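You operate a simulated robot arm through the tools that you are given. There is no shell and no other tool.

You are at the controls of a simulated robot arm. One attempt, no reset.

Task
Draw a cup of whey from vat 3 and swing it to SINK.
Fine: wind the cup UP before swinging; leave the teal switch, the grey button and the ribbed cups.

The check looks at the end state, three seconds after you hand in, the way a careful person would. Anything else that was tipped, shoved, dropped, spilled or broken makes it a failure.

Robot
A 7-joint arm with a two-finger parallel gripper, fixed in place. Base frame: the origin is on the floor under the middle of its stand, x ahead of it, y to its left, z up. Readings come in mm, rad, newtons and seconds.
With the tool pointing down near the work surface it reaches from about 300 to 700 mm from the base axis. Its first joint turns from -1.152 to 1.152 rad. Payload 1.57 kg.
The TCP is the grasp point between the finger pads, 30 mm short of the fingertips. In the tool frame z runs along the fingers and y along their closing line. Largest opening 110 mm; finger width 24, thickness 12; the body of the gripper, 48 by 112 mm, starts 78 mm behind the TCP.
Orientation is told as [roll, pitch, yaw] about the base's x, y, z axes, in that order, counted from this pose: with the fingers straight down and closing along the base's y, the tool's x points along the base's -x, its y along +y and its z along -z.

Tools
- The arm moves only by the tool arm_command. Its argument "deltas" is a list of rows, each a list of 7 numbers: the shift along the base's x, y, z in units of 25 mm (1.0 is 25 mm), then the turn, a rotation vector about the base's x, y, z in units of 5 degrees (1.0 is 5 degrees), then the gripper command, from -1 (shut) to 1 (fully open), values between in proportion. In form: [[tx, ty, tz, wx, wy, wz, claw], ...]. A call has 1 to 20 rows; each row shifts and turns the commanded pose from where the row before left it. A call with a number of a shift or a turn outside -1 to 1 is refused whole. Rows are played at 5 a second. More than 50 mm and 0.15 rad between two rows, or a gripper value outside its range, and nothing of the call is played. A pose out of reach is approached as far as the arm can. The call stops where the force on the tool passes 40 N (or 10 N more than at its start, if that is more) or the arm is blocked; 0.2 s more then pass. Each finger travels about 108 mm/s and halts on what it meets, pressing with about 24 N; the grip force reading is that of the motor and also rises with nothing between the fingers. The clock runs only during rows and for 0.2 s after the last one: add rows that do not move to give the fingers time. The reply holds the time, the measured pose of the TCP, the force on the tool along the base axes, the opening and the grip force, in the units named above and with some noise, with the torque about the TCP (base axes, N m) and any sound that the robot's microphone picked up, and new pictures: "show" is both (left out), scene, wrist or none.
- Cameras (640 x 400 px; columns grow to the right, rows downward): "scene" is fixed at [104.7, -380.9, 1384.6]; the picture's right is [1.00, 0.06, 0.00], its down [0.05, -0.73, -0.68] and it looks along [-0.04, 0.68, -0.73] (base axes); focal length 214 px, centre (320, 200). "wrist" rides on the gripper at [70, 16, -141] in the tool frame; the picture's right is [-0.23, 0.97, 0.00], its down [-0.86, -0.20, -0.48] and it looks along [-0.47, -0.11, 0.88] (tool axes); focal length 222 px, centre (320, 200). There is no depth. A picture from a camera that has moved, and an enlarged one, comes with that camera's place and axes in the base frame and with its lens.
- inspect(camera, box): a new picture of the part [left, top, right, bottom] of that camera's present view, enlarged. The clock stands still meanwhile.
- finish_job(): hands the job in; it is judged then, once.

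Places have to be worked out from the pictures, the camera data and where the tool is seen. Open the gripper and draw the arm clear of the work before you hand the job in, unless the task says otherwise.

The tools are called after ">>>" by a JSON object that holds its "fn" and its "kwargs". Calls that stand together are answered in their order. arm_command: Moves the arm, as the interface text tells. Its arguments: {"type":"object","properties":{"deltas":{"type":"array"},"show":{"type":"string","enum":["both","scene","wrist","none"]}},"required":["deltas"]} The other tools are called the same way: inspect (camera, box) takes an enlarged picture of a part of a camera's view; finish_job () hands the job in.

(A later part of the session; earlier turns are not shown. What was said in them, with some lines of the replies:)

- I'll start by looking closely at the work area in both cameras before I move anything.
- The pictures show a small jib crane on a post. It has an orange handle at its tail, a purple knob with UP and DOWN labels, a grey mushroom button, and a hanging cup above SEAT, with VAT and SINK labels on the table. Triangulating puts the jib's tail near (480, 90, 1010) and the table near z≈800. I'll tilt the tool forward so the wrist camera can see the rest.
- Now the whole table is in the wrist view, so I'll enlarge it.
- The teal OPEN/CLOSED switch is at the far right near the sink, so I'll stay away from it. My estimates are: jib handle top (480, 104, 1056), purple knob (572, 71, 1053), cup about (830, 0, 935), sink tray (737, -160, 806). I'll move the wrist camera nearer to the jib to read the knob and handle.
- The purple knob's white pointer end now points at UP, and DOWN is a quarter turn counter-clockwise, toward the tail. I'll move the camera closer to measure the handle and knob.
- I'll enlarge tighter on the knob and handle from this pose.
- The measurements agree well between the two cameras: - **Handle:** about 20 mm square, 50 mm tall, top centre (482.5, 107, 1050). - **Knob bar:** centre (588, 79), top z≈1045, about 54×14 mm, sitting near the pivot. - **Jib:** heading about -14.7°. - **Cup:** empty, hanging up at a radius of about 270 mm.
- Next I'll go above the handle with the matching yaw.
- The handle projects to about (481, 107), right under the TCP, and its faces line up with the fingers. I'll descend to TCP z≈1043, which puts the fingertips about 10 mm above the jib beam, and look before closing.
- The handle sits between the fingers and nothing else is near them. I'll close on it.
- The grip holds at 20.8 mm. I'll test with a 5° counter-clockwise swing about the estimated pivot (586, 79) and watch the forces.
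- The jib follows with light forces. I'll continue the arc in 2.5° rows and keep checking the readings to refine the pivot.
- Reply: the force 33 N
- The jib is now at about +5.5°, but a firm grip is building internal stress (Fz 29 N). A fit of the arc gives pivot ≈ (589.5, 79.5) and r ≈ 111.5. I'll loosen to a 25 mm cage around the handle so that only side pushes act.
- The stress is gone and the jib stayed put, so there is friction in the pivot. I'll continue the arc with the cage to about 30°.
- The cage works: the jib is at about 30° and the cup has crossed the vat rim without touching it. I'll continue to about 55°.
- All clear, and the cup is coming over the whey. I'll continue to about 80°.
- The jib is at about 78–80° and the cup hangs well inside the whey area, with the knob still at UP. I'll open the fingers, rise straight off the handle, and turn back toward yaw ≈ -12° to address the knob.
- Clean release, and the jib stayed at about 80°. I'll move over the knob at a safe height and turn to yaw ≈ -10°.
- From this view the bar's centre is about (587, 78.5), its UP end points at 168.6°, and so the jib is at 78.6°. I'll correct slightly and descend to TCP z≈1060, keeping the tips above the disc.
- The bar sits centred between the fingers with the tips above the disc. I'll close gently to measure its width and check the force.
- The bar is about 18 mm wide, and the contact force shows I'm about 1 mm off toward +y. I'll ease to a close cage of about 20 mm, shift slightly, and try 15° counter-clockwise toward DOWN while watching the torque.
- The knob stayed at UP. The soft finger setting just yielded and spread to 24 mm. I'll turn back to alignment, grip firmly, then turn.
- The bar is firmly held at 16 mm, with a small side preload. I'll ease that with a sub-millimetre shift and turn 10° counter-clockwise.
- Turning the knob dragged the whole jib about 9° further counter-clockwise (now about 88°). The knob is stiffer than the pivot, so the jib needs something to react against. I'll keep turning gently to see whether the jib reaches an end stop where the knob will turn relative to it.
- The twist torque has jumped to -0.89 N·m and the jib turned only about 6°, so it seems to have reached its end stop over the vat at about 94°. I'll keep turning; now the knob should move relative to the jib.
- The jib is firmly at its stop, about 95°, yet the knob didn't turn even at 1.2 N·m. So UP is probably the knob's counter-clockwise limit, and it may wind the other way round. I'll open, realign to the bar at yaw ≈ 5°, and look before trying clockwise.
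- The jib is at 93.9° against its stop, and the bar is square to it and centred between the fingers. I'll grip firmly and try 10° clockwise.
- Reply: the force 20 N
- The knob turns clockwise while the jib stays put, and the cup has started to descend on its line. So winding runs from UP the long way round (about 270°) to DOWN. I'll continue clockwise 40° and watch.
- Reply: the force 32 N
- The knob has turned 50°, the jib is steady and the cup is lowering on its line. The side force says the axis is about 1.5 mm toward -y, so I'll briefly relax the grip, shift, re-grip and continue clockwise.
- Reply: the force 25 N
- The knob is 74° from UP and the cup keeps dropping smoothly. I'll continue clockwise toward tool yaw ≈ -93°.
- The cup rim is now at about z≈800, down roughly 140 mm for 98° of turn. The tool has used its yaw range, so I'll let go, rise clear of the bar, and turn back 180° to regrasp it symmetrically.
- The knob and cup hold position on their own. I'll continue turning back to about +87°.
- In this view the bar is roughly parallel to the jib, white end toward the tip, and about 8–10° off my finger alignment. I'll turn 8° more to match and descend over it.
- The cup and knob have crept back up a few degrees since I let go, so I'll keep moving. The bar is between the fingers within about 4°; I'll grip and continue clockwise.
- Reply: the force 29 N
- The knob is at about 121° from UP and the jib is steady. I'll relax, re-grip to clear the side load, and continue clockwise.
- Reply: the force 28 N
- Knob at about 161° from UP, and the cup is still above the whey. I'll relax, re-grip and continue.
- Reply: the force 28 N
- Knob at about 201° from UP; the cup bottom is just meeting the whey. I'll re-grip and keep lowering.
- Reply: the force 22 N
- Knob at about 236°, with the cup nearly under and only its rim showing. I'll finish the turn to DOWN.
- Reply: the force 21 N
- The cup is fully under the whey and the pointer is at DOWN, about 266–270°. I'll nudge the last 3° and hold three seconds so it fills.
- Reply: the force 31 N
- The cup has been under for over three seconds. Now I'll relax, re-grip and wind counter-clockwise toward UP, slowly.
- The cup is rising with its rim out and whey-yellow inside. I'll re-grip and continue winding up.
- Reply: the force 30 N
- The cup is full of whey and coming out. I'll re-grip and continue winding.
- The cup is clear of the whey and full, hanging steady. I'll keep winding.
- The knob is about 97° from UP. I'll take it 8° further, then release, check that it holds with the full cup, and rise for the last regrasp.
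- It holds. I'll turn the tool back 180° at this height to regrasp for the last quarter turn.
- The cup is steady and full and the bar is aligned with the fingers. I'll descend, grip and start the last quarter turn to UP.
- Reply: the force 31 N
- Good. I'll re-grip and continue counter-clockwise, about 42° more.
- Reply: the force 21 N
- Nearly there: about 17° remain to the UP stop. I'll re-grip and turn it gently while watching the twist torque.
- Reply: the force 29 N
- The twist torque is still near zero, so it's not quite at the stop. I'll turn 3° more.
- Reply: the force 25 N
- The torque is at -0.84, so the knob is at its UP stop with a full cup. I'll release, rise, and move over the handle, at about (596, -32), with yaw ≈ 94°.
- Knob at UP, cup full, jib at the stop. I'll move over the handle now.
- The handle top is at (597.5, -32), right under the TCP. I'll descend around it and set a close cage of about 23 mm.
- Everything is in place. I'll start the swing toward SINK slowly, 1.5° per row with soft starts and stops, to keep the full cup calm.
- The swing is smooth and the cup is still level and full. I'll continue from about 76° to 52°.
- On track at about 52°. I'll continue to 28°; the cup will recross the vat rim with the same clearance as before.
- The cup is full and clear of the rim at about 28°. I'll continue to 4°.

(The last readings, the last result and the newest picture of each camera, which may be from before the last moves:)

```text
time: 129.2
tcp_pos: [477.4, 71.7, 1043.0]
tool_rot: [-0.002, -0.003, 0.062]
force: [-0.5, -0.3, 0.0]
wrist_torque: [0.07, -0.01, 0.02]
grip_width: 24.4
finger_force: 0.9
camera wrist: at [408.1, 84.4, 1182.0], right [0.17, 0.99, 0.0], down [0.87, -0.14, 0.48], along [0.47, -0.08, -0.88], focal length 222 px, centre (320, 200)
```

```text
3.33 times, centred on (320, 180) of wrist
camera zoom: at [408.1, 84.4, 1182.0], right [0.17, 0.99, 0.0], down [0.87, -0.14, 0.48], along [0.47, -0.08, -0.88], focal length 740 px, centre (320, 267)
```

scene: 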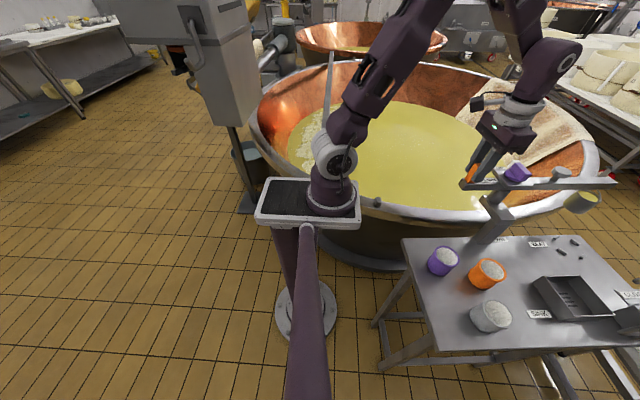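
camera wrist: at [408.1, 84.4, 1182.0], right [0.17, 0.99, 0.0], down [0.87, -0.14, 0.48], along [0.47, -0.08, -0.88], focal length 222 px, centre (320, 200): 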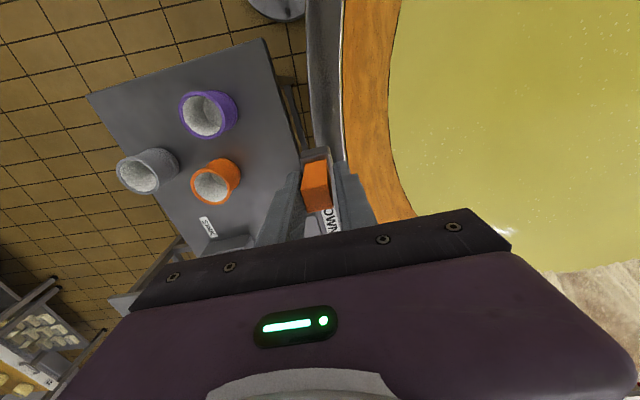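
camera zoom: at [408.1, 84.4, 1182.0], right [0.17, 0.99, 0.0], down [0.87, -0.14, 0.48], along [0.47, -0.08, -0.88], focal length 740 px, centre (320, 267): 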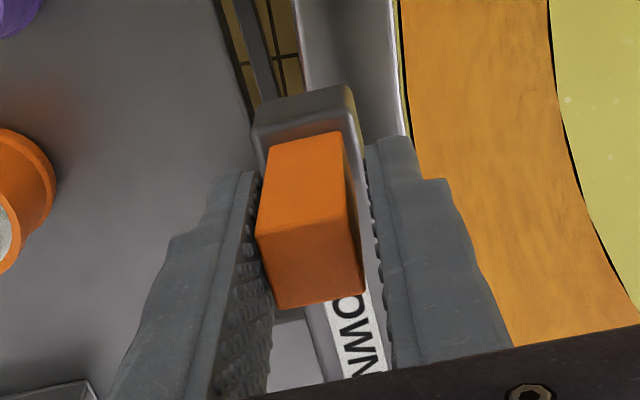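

The cup is full at about +4°. I'll continue past SEAT to about -20°.

>>> {"fn": "arm_command", "kwargs": {"deltas": [[-0.003, 0.039, 0, 0, 0, -0.1, -0.57], [-0.004, 0.078, 0, 0, 0, -0.2, -0.57], [-0.004, 0.117, 0, 0, 0, -0.3, -0.57], [0, 0.117, 0, 0, 0, -0.3, -0.57], [0.003, 0.117, 0, 0, 0, -0.3, -0.57], [0.006, 0.117, 0, 0, 0, -0.3, -0.57], [0.009, 0.117, 0, 0, 0, -0.3, -0.57], [0.012, 0.116, 0, 0, 0, -0.3, -0.57], [0.015, 0.116, 0, 0, 0, -0.3, -0.57], [0.018, 0.115, 0, 0, 0, -0.3, -0.57], [0.021, 0.115, 0, 0, 0, -0.3, -0.57], [0.024, 0.114, 0, 0, 0, -0.3, -0.57], [0.027, 0.114, 0, 0, 0, -0.3, -0.57], [0.03, 0.113, 0, 0, 0, -0.3, -0.57], [0.033, 0.112, 0, 0, 0, -0.3, -0.57], [0.036, 0.111, 0, 0, 0, -0.3, -0.57], [0.025, 0.074, 0, 0, 0, -0.2, -0.57], [0.013, 0.037, 0, 0, 0, -0.1, -0.57], [0, 0, 0, 0, 0, 0, -0.57]], "show": "both"}}

>>> {"fn": "inspect", "kwargs": {"camera": "scene", "box": [440, 130, 640, 330]}}

>>> {"fn": "inspect", "kwargs": {"camera": "wrist", "box": [240, 120, 400, 240]}}

```text
time: 133.2
tcp_pos: [484.7, 118.5, 1042.6]
tool_rot: [0.0, -0.003, -0.356]
force: [-0.3, -0.7, 0.8]
wrist_torque: [0.01, 0.0, 0.03]
grip_width: 25.4
finger_force: 1.2
camera wrist: at [425.4, 157.7, 1181.7], right [0.55, 0.83, 0.0], down [0.73, -0.48, 0.48], along [0.4, -0.27, -0.88], focal length 222 px, centre (320, 200)
```

scene: 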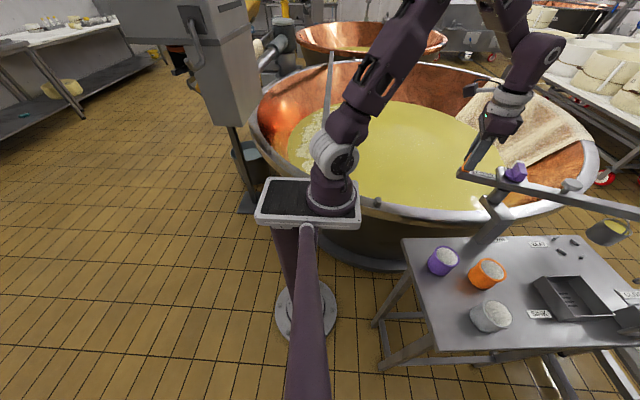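
wrist: 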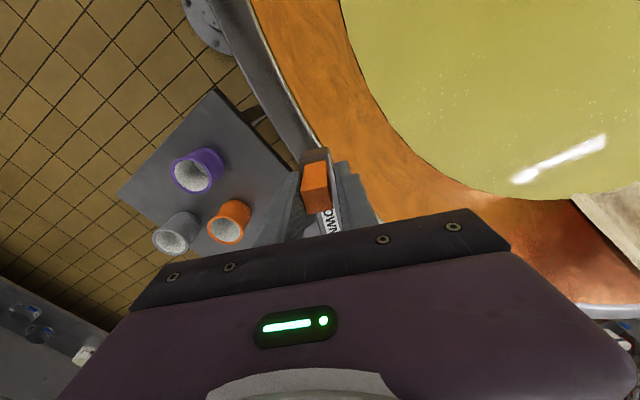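

```text
2.00 times, centred on (540, 230) of scene
camera zoom: at [104.6, -380.9, 1384.6], right [1.0, 0.06, 0.0], down [0.05, -0.73, -0.68], along [-0.04, 0.68, -0.73], focal length 429 px, centre (-120, 140)
```

zoom: 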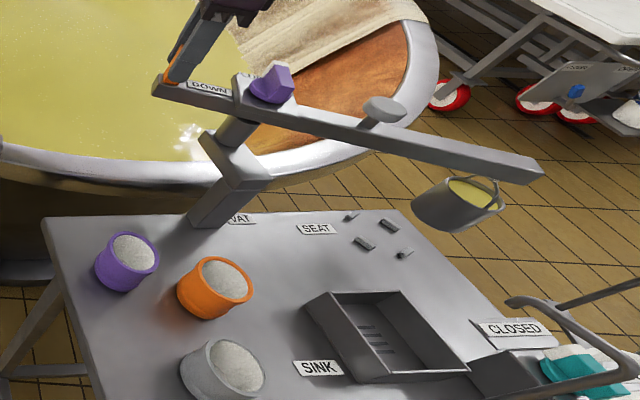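

```text
3.33 times, centred on (320, 180) of wrist
camera zoom: at [425.4, 157.7, 1181.7], right [0.55, 0.83, 0.0], down [0.73, -0.48, 0.48], along [0.4, -0.27, -0.88], focal length 740 px, centre (320, 267)
```

zoom: 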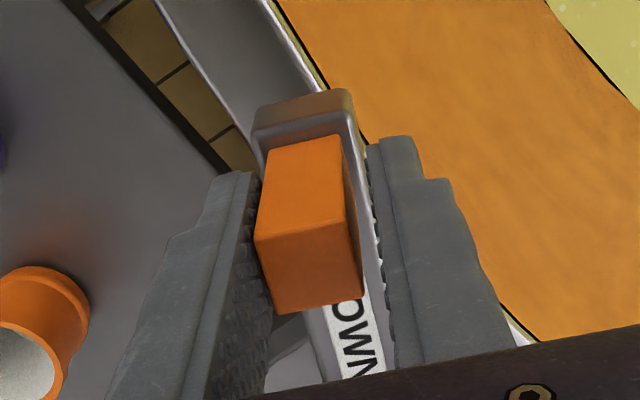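

The cup just passed SEAT, full, and everything else is undisturbed. I'll continue to about -44°.

>>> {"fn": "arm_command", "kwargs": {"deltas": [[0.014, 0.037, 0, 0, 0, -0.1, -0.57], [0.028, 0.073, 0, 0, 0, -0.2, -0.57], [0.044, 0.108, 0, 0, 0, -0.3, -0.57], [0.047, 0.107, 0, 0, 0, -0.3, -0.57], [0.05, 0.106, 0, 0, 0, -0.3, -0.57], [0.053, 0.104, 0, 0, 0, -0.3, -0.57], [0.055, 0.103, 0, 0, 0, -0.3, -0.57], [0.058, 0.101, 0, 0, 0, -0.3, -0.57], [0.061, 0.1, 0, 0, 0, -0.3, -0.57], [0.063, 0.098, 0, 0, 0, -0.3, -0.57], [0.066, 0.097, 0, 0, 0, -0.3, -0.57], [0.068, 0.095, 0, 0, 0, -0.3, -0.57], [0.071, 0.093, 0, 0, 0, -0.3, -0.57], [0.073, 0.091, 0, 0, 0, -0.3, -0.57], [0.076, 0.089, 0, 0, 0, -0.3, -0.57], [0.078, 0.087, 0, 0, 0, -0.3, -0.57], [0.053, 0.057, 0, 0, 0, -0.2, -0.57], [0.027, 0.028, 0, 0, 0, -0.1, -0.57], [0, 0, 0, 0, 0, 0, -0.57]], "show": "both"}}

>>> {"fn": "inspect", "kwargs": {"camera": "scene", "box": [440, 130, 640, 330]}}

>>> {"fn": "inspect", "kwargs": {"camera": "wrist", "box": [240, 120, 400, 240]}}

```text
time: 137.2
tcp_pos: [508.7, 156.8, 1042.7]
tool_rot: [-0.002, -0.002, -0.775]
force: [-1.3, 0.0, -0.3]
wrist_torque: [-0.01, -0.01, -0.01]
grip_width: 24.6
finger_force: 0.7
camera wrist: at [471.7, 218.2, 1181.7], right [0.84, 0.54, 0.0], down [0.47, -0.74, 0.48], along [0.26, -0.41, -0.88], focal length 222 px, centre (320, 200)
```

scene: 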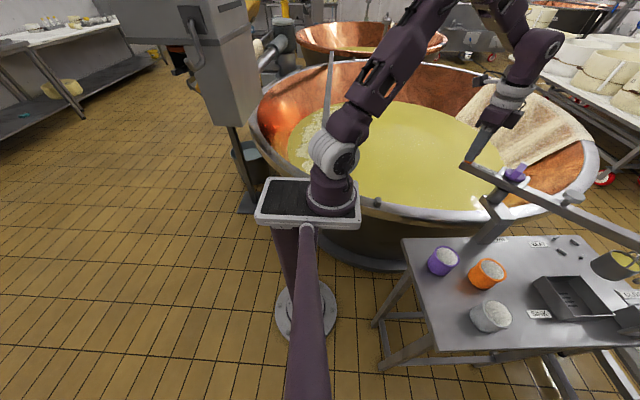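
wrist: 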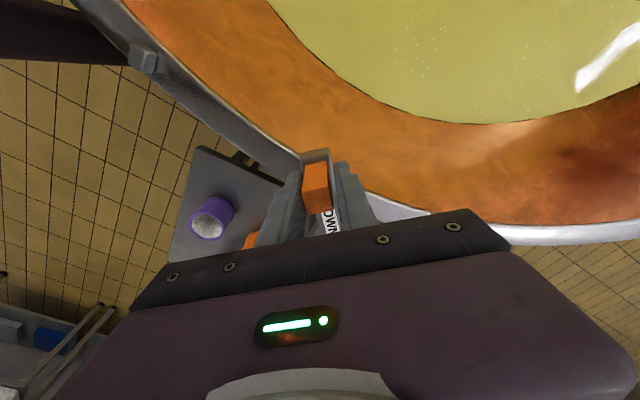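

```text
2.00 times, centred on (540, 230) of scene
camera zoom: at [104.7, -380.9, 1384.6], right [1.0, 0.06, 0.0], down [0.05, -0.73, -0.68], along [-0.04, 0.68, -0.73], focal length 429 px, centre (-120, 140)
```

zoom: 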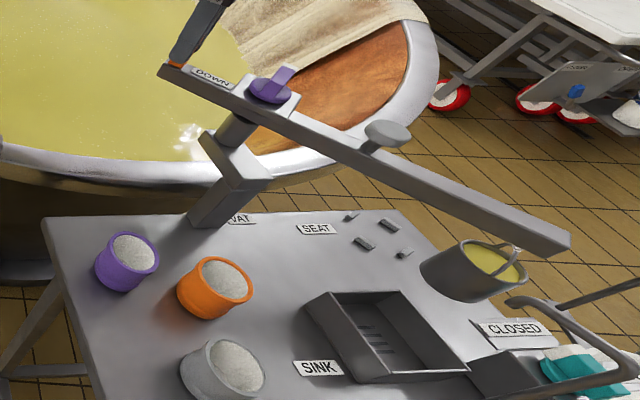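

```text
3.33 times, centred on (320, 180) of wrist
camera zoom: at [471.7, 218.2, 1181.7], right [0.84, 0.54, 0.0], down [0.47, -0.74, 0.48], along [0.26, -0.41, -0.88], focal length 740 px, centre (320, 267)
```

zoom: 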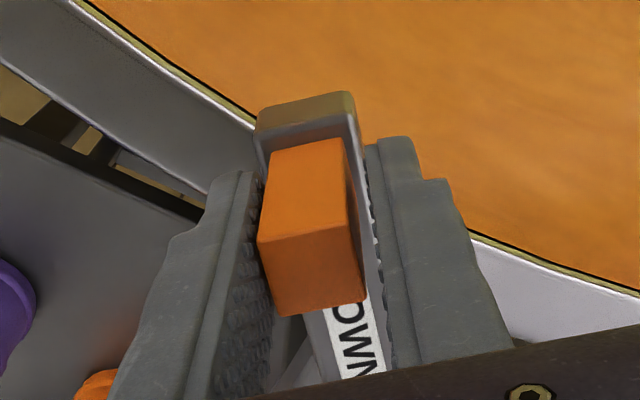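

The sink tray rim is around x 667–769, y -205 to -113, z≈851, so its centre is at a jib heading of about -61°. I'll continue gently to about -57.5° and look.

>>> {"fn": "arm_command", "kwargs": {"deltas": [[0.027, 0.028, 0, 0, 0, -0.1, -0.57], [0.055, 0.055, 0, 0, 0, -0.2, -0.57], [0.084, 0.081, 0, 0, 0, -0.3, -0.57], [0.087, 0.079, 0, 0, 0, -0.3, -0.57], [0.089, 0.076, 0, 0, 0, -0.3, -0.57], [0.09, 0.074, 0, 0, 0, -0.3, -0.57], [0.092, 0.072, 0, 0, 0, -0.3, -0.57], [0.094, 0.069, 0, 0, 0, -0.3, -0.57], [0.096, 0.067, 0, 0, 0, -0.3, -0.57], [0.065, 0.043, 0, 0, 0, -0.2, -0.57], [0.033, 0.021, 0, 0, 0, -0.1, -0.57], [0, 0, 0, 0, 0, 0, -0.57]], "show": "both"}}

>>> {"fn": "inspect", "kwargs": {"camera": "scene", "box": [440, 150, 640, 350]}}

>>> {"fn": "inspect", "kwargs": {"camera": "wrist", "box": [240, 120, 400, 240]}}

```text
time: 139.8
tcp_pos: [528.3, 173.4, 1041.6]
tool_rot: [0.0, -0.001, -1.01]
force: [1.4, 0.6, 0.6]
wrist_torque: [0.03, -0.08, 0.01]
grip_width: 24.5
finger_force: 0.5
camera wrist: at [506.7, 241.6, 1181.7], right [0.95, 0.33, 0.0], down [0.29, -0.83, 0.48], along [0.16, -0.45, -0.88], focal length 222 px, centre (320, 200)
```

scene: 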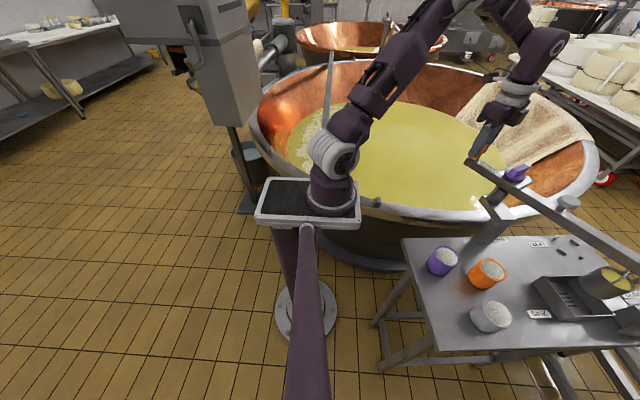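
wrist: 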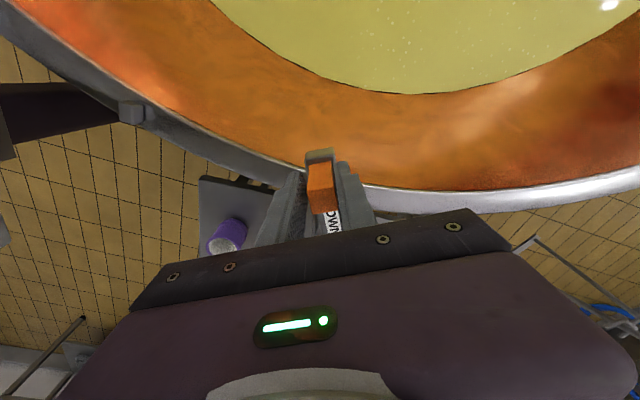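

```text
2.00 times, centred on (540, 250) of scene
camera zoom: at [104.7, -380.9, 1384.6], right [1.0, 0.06, 0.0], down [0.05, -0.73, -0.68], along [-0.04, 0.68, -0.73], focal length 429 px, centre (-120, 100)
```

zoom: 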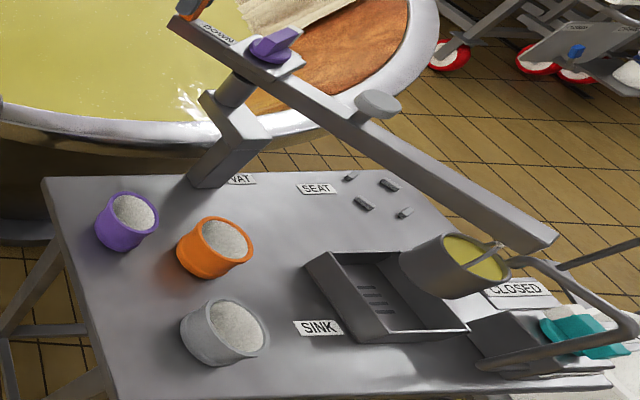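

```text
3.33 times, centred on (320, 180) of wrist
camera zoom: at [506.7, 241.6, 1181.7], right [0.95, 0.33, 0.0], down [0.29, -0.83, 0.48], along [0.16, -0.45, -0.88], focal length 740 px, centre (320, 267)
```

zoom: 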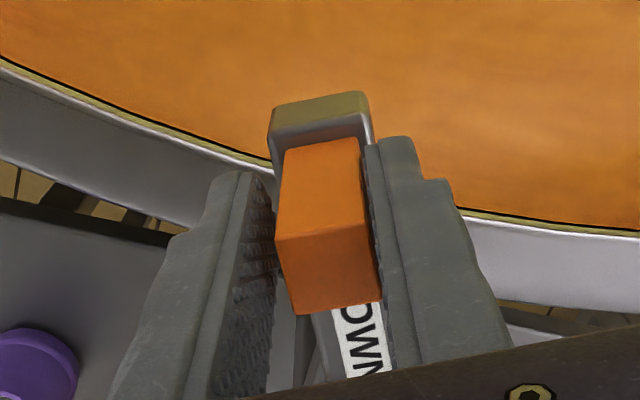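

The cup is now over the tray: its rim centre is at about (724, -161) and the tray centre about (716, -157). The jib has run slightly ahead within the cage. I'll ease about 3° further to centre it.

>>> {"fn": "arm_command", "kwargs": {"deltas": [[0.033, 0.021, 0, 0, 0, -0.1, -0.57], [0.066, 0.041, 0, 0, 0, -0.2, -0.57], [0.067, 0.04, 0, 0, 0, -0.2, -0.57], [0.034, 0.019, 0, 0, 0, -0.1, -0.57], [0, 0, 0, 0, 0, 0, -0.57], [0, 0, 0, 0, 0, 0, -0.57]], "show": "both"}}

>>> {"fn": "inspect", "kwargs": {"camera": "scene", "box": [520, 220, 640, 350]}}

>>> {"fn": "inspect", "kwargs": {"camera": "wrist", "box": [240, 120, 400, 240]}}

```text
time: 141.2
tcp_pos: [533.3, 175.8, 1042.4]
tool_rot: [-0.002, -0.001, -1.064]
force: [-2.7, -3.0, -1.6]
wrist_torque: [0.03, -0.05, 0.02]
grip_width: 27.2
finger_force: 1.9
camera wrist: at [515.6, 245.8, 1181.4], right [0.96, 0.28, 0.0], down [0.24, -0.84, 0.48], along [0.13, -0.46, -0.88], focal length 222 px, centre (320, 200)
```

scene: 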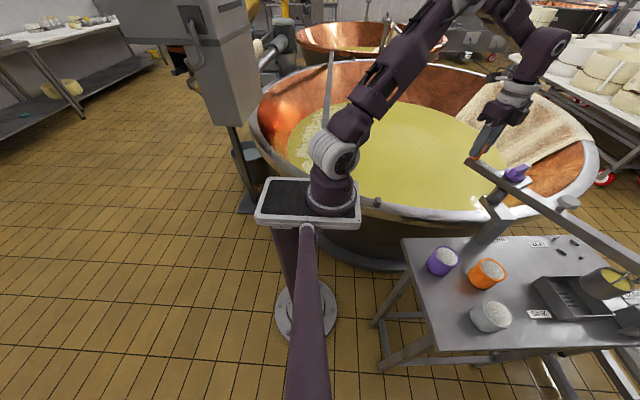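
wrist: 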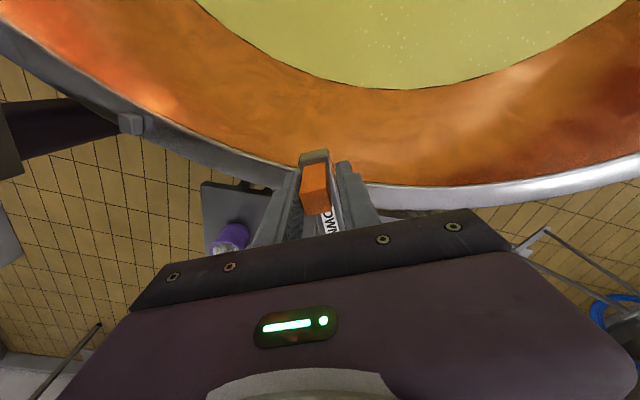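

```text
3.08 times, centred on (580, 285) of scene
camera zoom: at [104.6, -381.0, 1384.6], right [1.0, 0.06, 0.0], down [0.05, -0.73, -0.68], along [-0.04, 0.68, -0.73], focal length 660 px, centre (-480, -62)
```

zoom: 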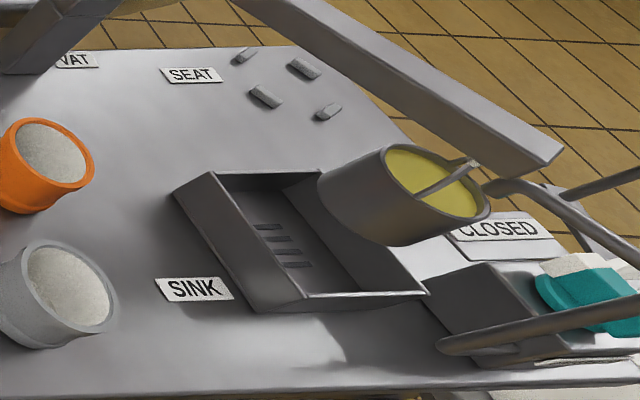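

```text
3.33 times, centred on (320, 180) of wrist
camera zoom: at [515.6, 245.8, 1181.4], right [0.96, 0.28, 0.0], down [0.24, -0.84, 0.48], along [0.13, -0.46, -0.88], focal length 740 px, centre (320, 267)
```

zoom: 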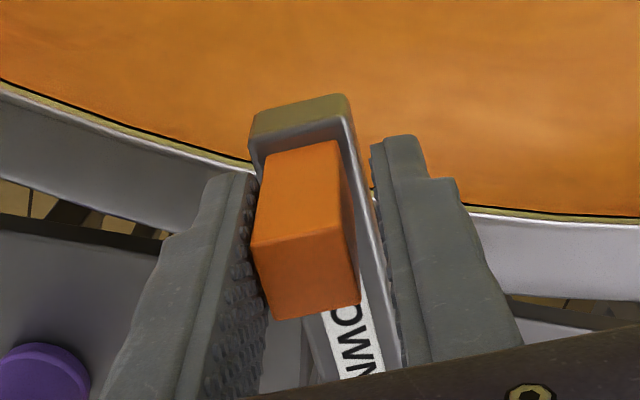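

The jib is now holding still at about -60°. It settled into the SINK position and resisted my last nudge, and the cup hangs centred over the tray at about (724, -158), full. I'll back the tool off to centre the cage, then open and rise straight off the handle.

>>> {"fn": "arm_command", "kwargs": {"deltas": [[-0.05, -0.029, 0, 0, 0, 0.15, -0.54], [-0.05, -0.029, 0, 0, 0, 0.15, -0.54], [0, 0, 0, 0, 0, 0, -0.54]], "show": "wrist"}}

>>> {"fn": "inspect", "kwargs": {"camera": "wrist", "box": [240, 120, 400, 240]}}

>>> {"fn": "inspect", "kwargs": {"camera": "scene", "box": [520, 220, 640, 350]}}

```text
time: 142.0
tcp_pos: [531.7, 174.8, 1043.8]
tool_rot: [-0.002, -0.001, -1.038]
force: [-0.4, 0.3, 0.5]
wrist_torque: [0.02, 0.01, -0.01]
grip_width: 25.2
finger_force: 0.1
camera wrist: at [511.7, 243.7, 1182.3], right [0.95, 0.3, 0.0], down [0.26, -0.84, 0.48], along [0.14, -0.46, -0.88], focal length 222 px, centre (320, 200)
```

wrist: 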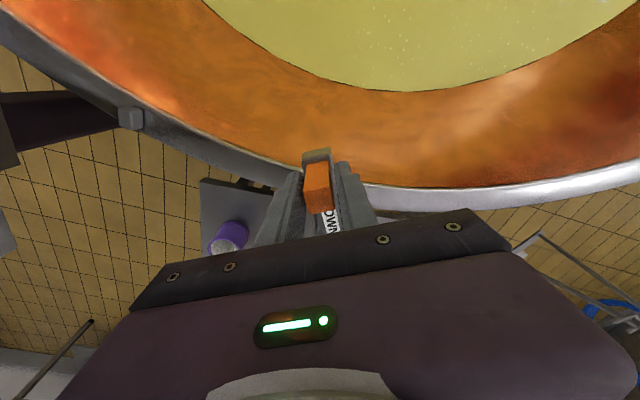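

```text
3.33 times, centred on (320, 180) of wrist
camera zoom: at [511.7, 243.7, 1182.3], right [0.95, 0.3, 0.0], down [0.26, -0.84, 0.48], along [0.14, -0.46, -0.88], focal length 740 px, centre (320, 267)
```

zoom: 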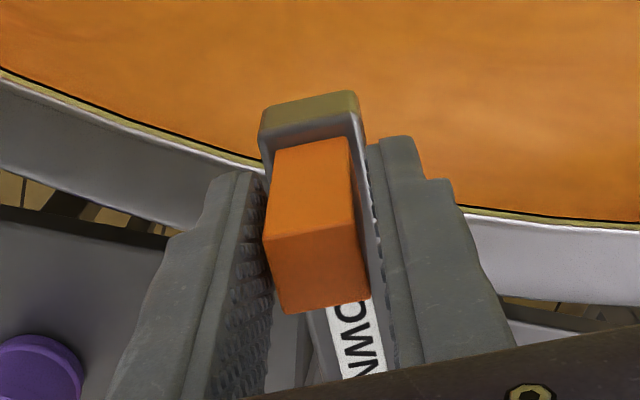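

```text
3.08 times, centred on (580, 285) of scene
camera zoom: at [104.7, -380.9, 1384.6], right [1.0, 0.06, 0.0], down [0.05, -0.73, -0.68], along [-0.04, 0.68, -0.73], focal length 660 px, centre (-480, -62)
```

zoom: 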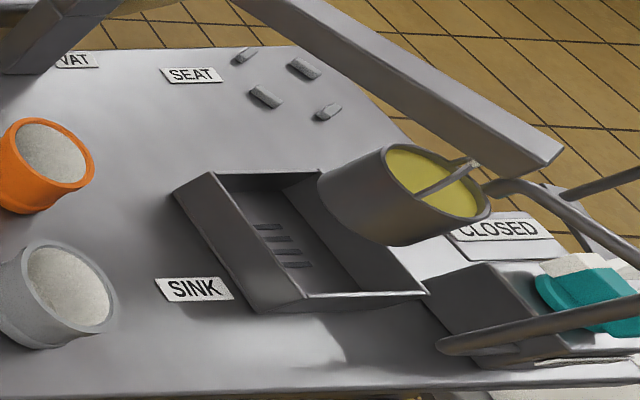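

The handle is centred in the cage and the jib is still. I'll open and rise straight up.

>>> {"fn": "arm_command", "kwargs": {"deltas": [[0, 0, 0, 0, 0, 0, -0.4], [0, 0, 0, 0, 0, 0, -0.2], [0, 0, 0, 0, 0, 0, 0], [0, 0, 0, 0, 0, 0, 0.1], [0, 0, 0.6, 0, 0, 0, 0.1], [0, 0, 1, 0, 0, 0, 0.1], [0, 0, 1, 0, 0, 0, 0.1], [0, 0, 1, 0, 0, 0, 0.1], [0, 0, 1, 0, 0, 0, 0.1], [0, 0, 1, 0, 0, 0, 0.1], [0, 0, 1, 0, 0, 0, 0.1]], "show": "both"}}

>>> {"fn": "inspect", "kwargs": {"camera": "scene", "box": [440, 140, 640, 350]}}

```text
time: 144.4
tcp_pos: [533.9, 173.9, 1207.7]
tool_rot: [-0.001, -0.001, -1.035]
force: [0.4, 0.1, 0.0]
wrist_torque: [-0.02, -0.01, 0.0]
grip_width: 60.8
finger_force: 0.1
camera wrist: at [512.5, 243.3, 1347.5], right [0.95, 0.3, 0.0], down [0.26, -0.84, 0.48], along [0.14, -0.46, -0.88], focal length 222 px, centre (320, 200)
```

scene: 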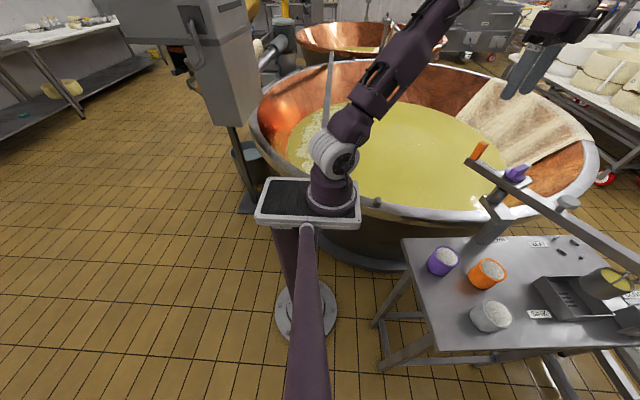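
wrist: 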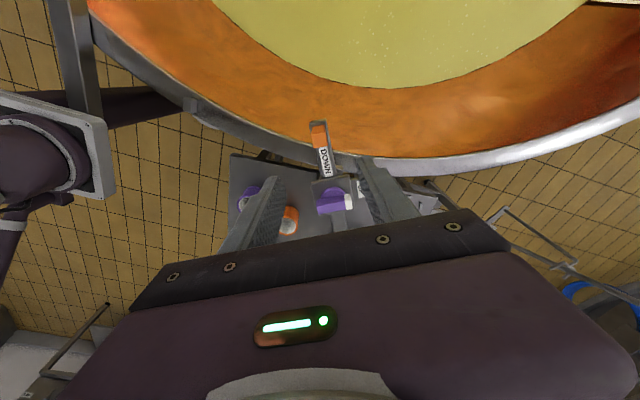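

```text
1.90 times, centred on (540, 245) of scene
camera zoom: at [104.7, -380.9, 1384.6], right [1.0, 0.06, 0.0], down [0.05, -0.73, -0.68], along [-0.04, 0.68, -0.73], focal length 408 px, centre (-99, 114)
```

zoom: 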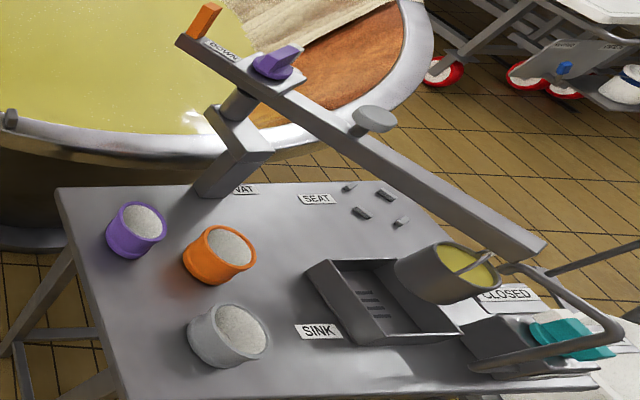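

Released cleanly; the cup is full over SINK and the knob still at UP. I'll withdraw the arm to about where it started, well clear, and then check from above.

>>> {"fn": "arm_command", "kwargs": {"deltas": [[-0.517, -0.52, 0.25, 0, 0, 0.99, 0.1], [-0.517, -0.52, 0.25, 0, 0, 0.99, 0.1], [-0.517, -0.52, 0.25, 0, 0, 0.99, 0.3], [-0.517, -0.52, 0.25, 0, 0, 0.99, 0.5], [-0.517, -0.52, 0.25, 0, 0, 0.99, 0.7], [-0.517, -0.52, 0.25, 0, 0, 0.99, 0.9], [-0.517, -0.52, 0.25, 0, 0, 0.99, 1], [-0.517, -0.52, 0.25, 0, 0, 0.99, 1], [-0.517, -0.52, 0.25, 0, 0, 0.99, 1], [-0.517, -0.52, 0.25, 0, 0, 0.99, 1], [-0.517, -0.52, 0.25, 0, 0, 0.99, 1], [-0.517, -0.52, 0.25, 0, 0, 0.99, 1], [0, 0, 0, 0, -1, 0, 1], [0, 0, 0, 0, -1, 0, 1], [0, 0, 0, 0, -1, 0, 1], [0, 0, 0, 0, -1, 0, 1], [0, 0, 0, 0, 0, 0, 1]], "show": "both"}}

>>> {"fn": "inspect", "kwargs": {"camera": "wrist", "box": [180, 40, 420, 240]}}

>>> {"fn": "inspect", "kwargs": {"camera": "scene", "box": [440, 140, 640, 350]}}

```text
time: 148.0
tcp_pos: [376.8, 18.6, 1281.7]
tool_rot: [0.0, -0.351, 0.001]
force: [0.2, 0.3, -0.5]
wrist_torque: [0.01, 0.0, 0.0]
grip_width: 109.9
finger_force: 0.0
camera wrist: at [263.7, 35.4, 1388.6], right [0.21, 0.97, 0.08], down [0.64, -0.2, 0.74], along [0.74, -0.11, -0.66], focal length 222 px, centre (320, 200)
```

scene: 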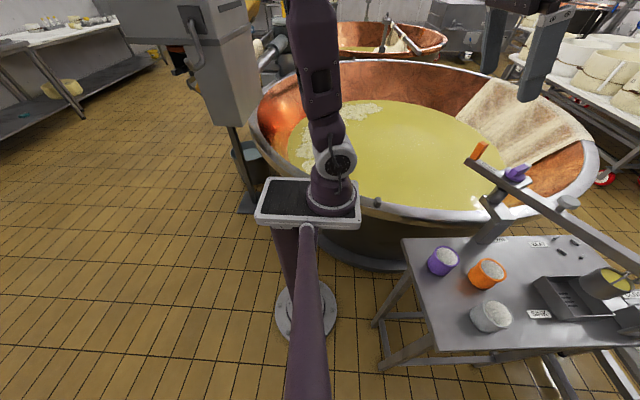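
wrist: 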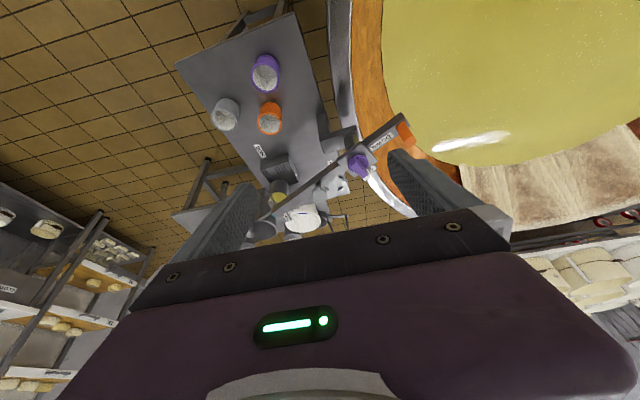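

```text
2.00 times, centred on (300, 140) of wrist
camera zoom: at [263.7, 35.4, 1388.6], right [0.21, 0.97, 0.08], down [0.64, -0.2, 0.74], along [0.74, -0.11, -0.66], focal length 444 px, centre (360, 320)
```

zoom: 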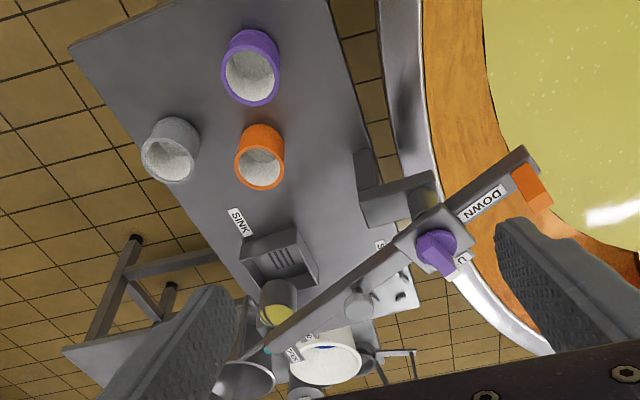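

```text
1.90 times, centred on (540, 245) of scene
camera zoom: at [104.7, -380.9, 1384.6], right [1.0, 0.06, 0.0], down [0.05, -0.73, -0.68], along [-0.04, 0.68, -0.73], focal length 408 px, centre (-99, 114)
```

zoom: 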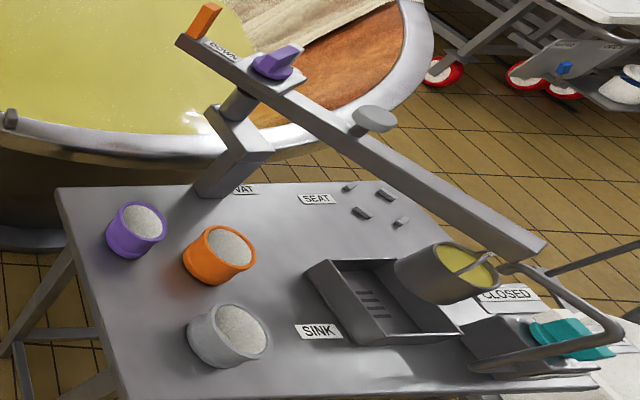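

Two views agree: the full cup hangs at about (725, -161), over the sink tray centred near (716, -155), with the knob at UP. The ribbed cups, grey button and teal switch are as they were, and the arm is clear with the gripper open. Handing in.

>>> {"fn": "finish_job", "kwargs": {}}

```text
The job is handed in.
```

I drew a cup of whey from the vat and swung it to SINK, and the job is handed in. The cup is full and hangs over the sink tray, wound fully up. I had no further feedback after handing in.

- **Vat:** I took "vat 3" to be the large copper vat beside the table. It was the only one the jib could reach, and I did not see a number on it.
- **Drawing the whey:** The winding knob turns about 270° clockwise from UP to DOWN. I lowered the cup until it was fully under, held it there for more than three seconds, then wound it back up to its stop before swinging.
- **Jib movement:** My first turn of the knob went the wrong way and carried the jib about 15° further over the vat, up to its end stop. Nothing was touched or spilled. I dipped the cup from there.
- **At the sink:** The jib settled at SINK and resisted a further nudge. Two camera views put the cup about 11 mm off the tray's centre and within its footprint.
- **Left alone:** I did not touch the teal switch, the grey button or the ribbed cups. The arm is back near its starting place with the gripper open.
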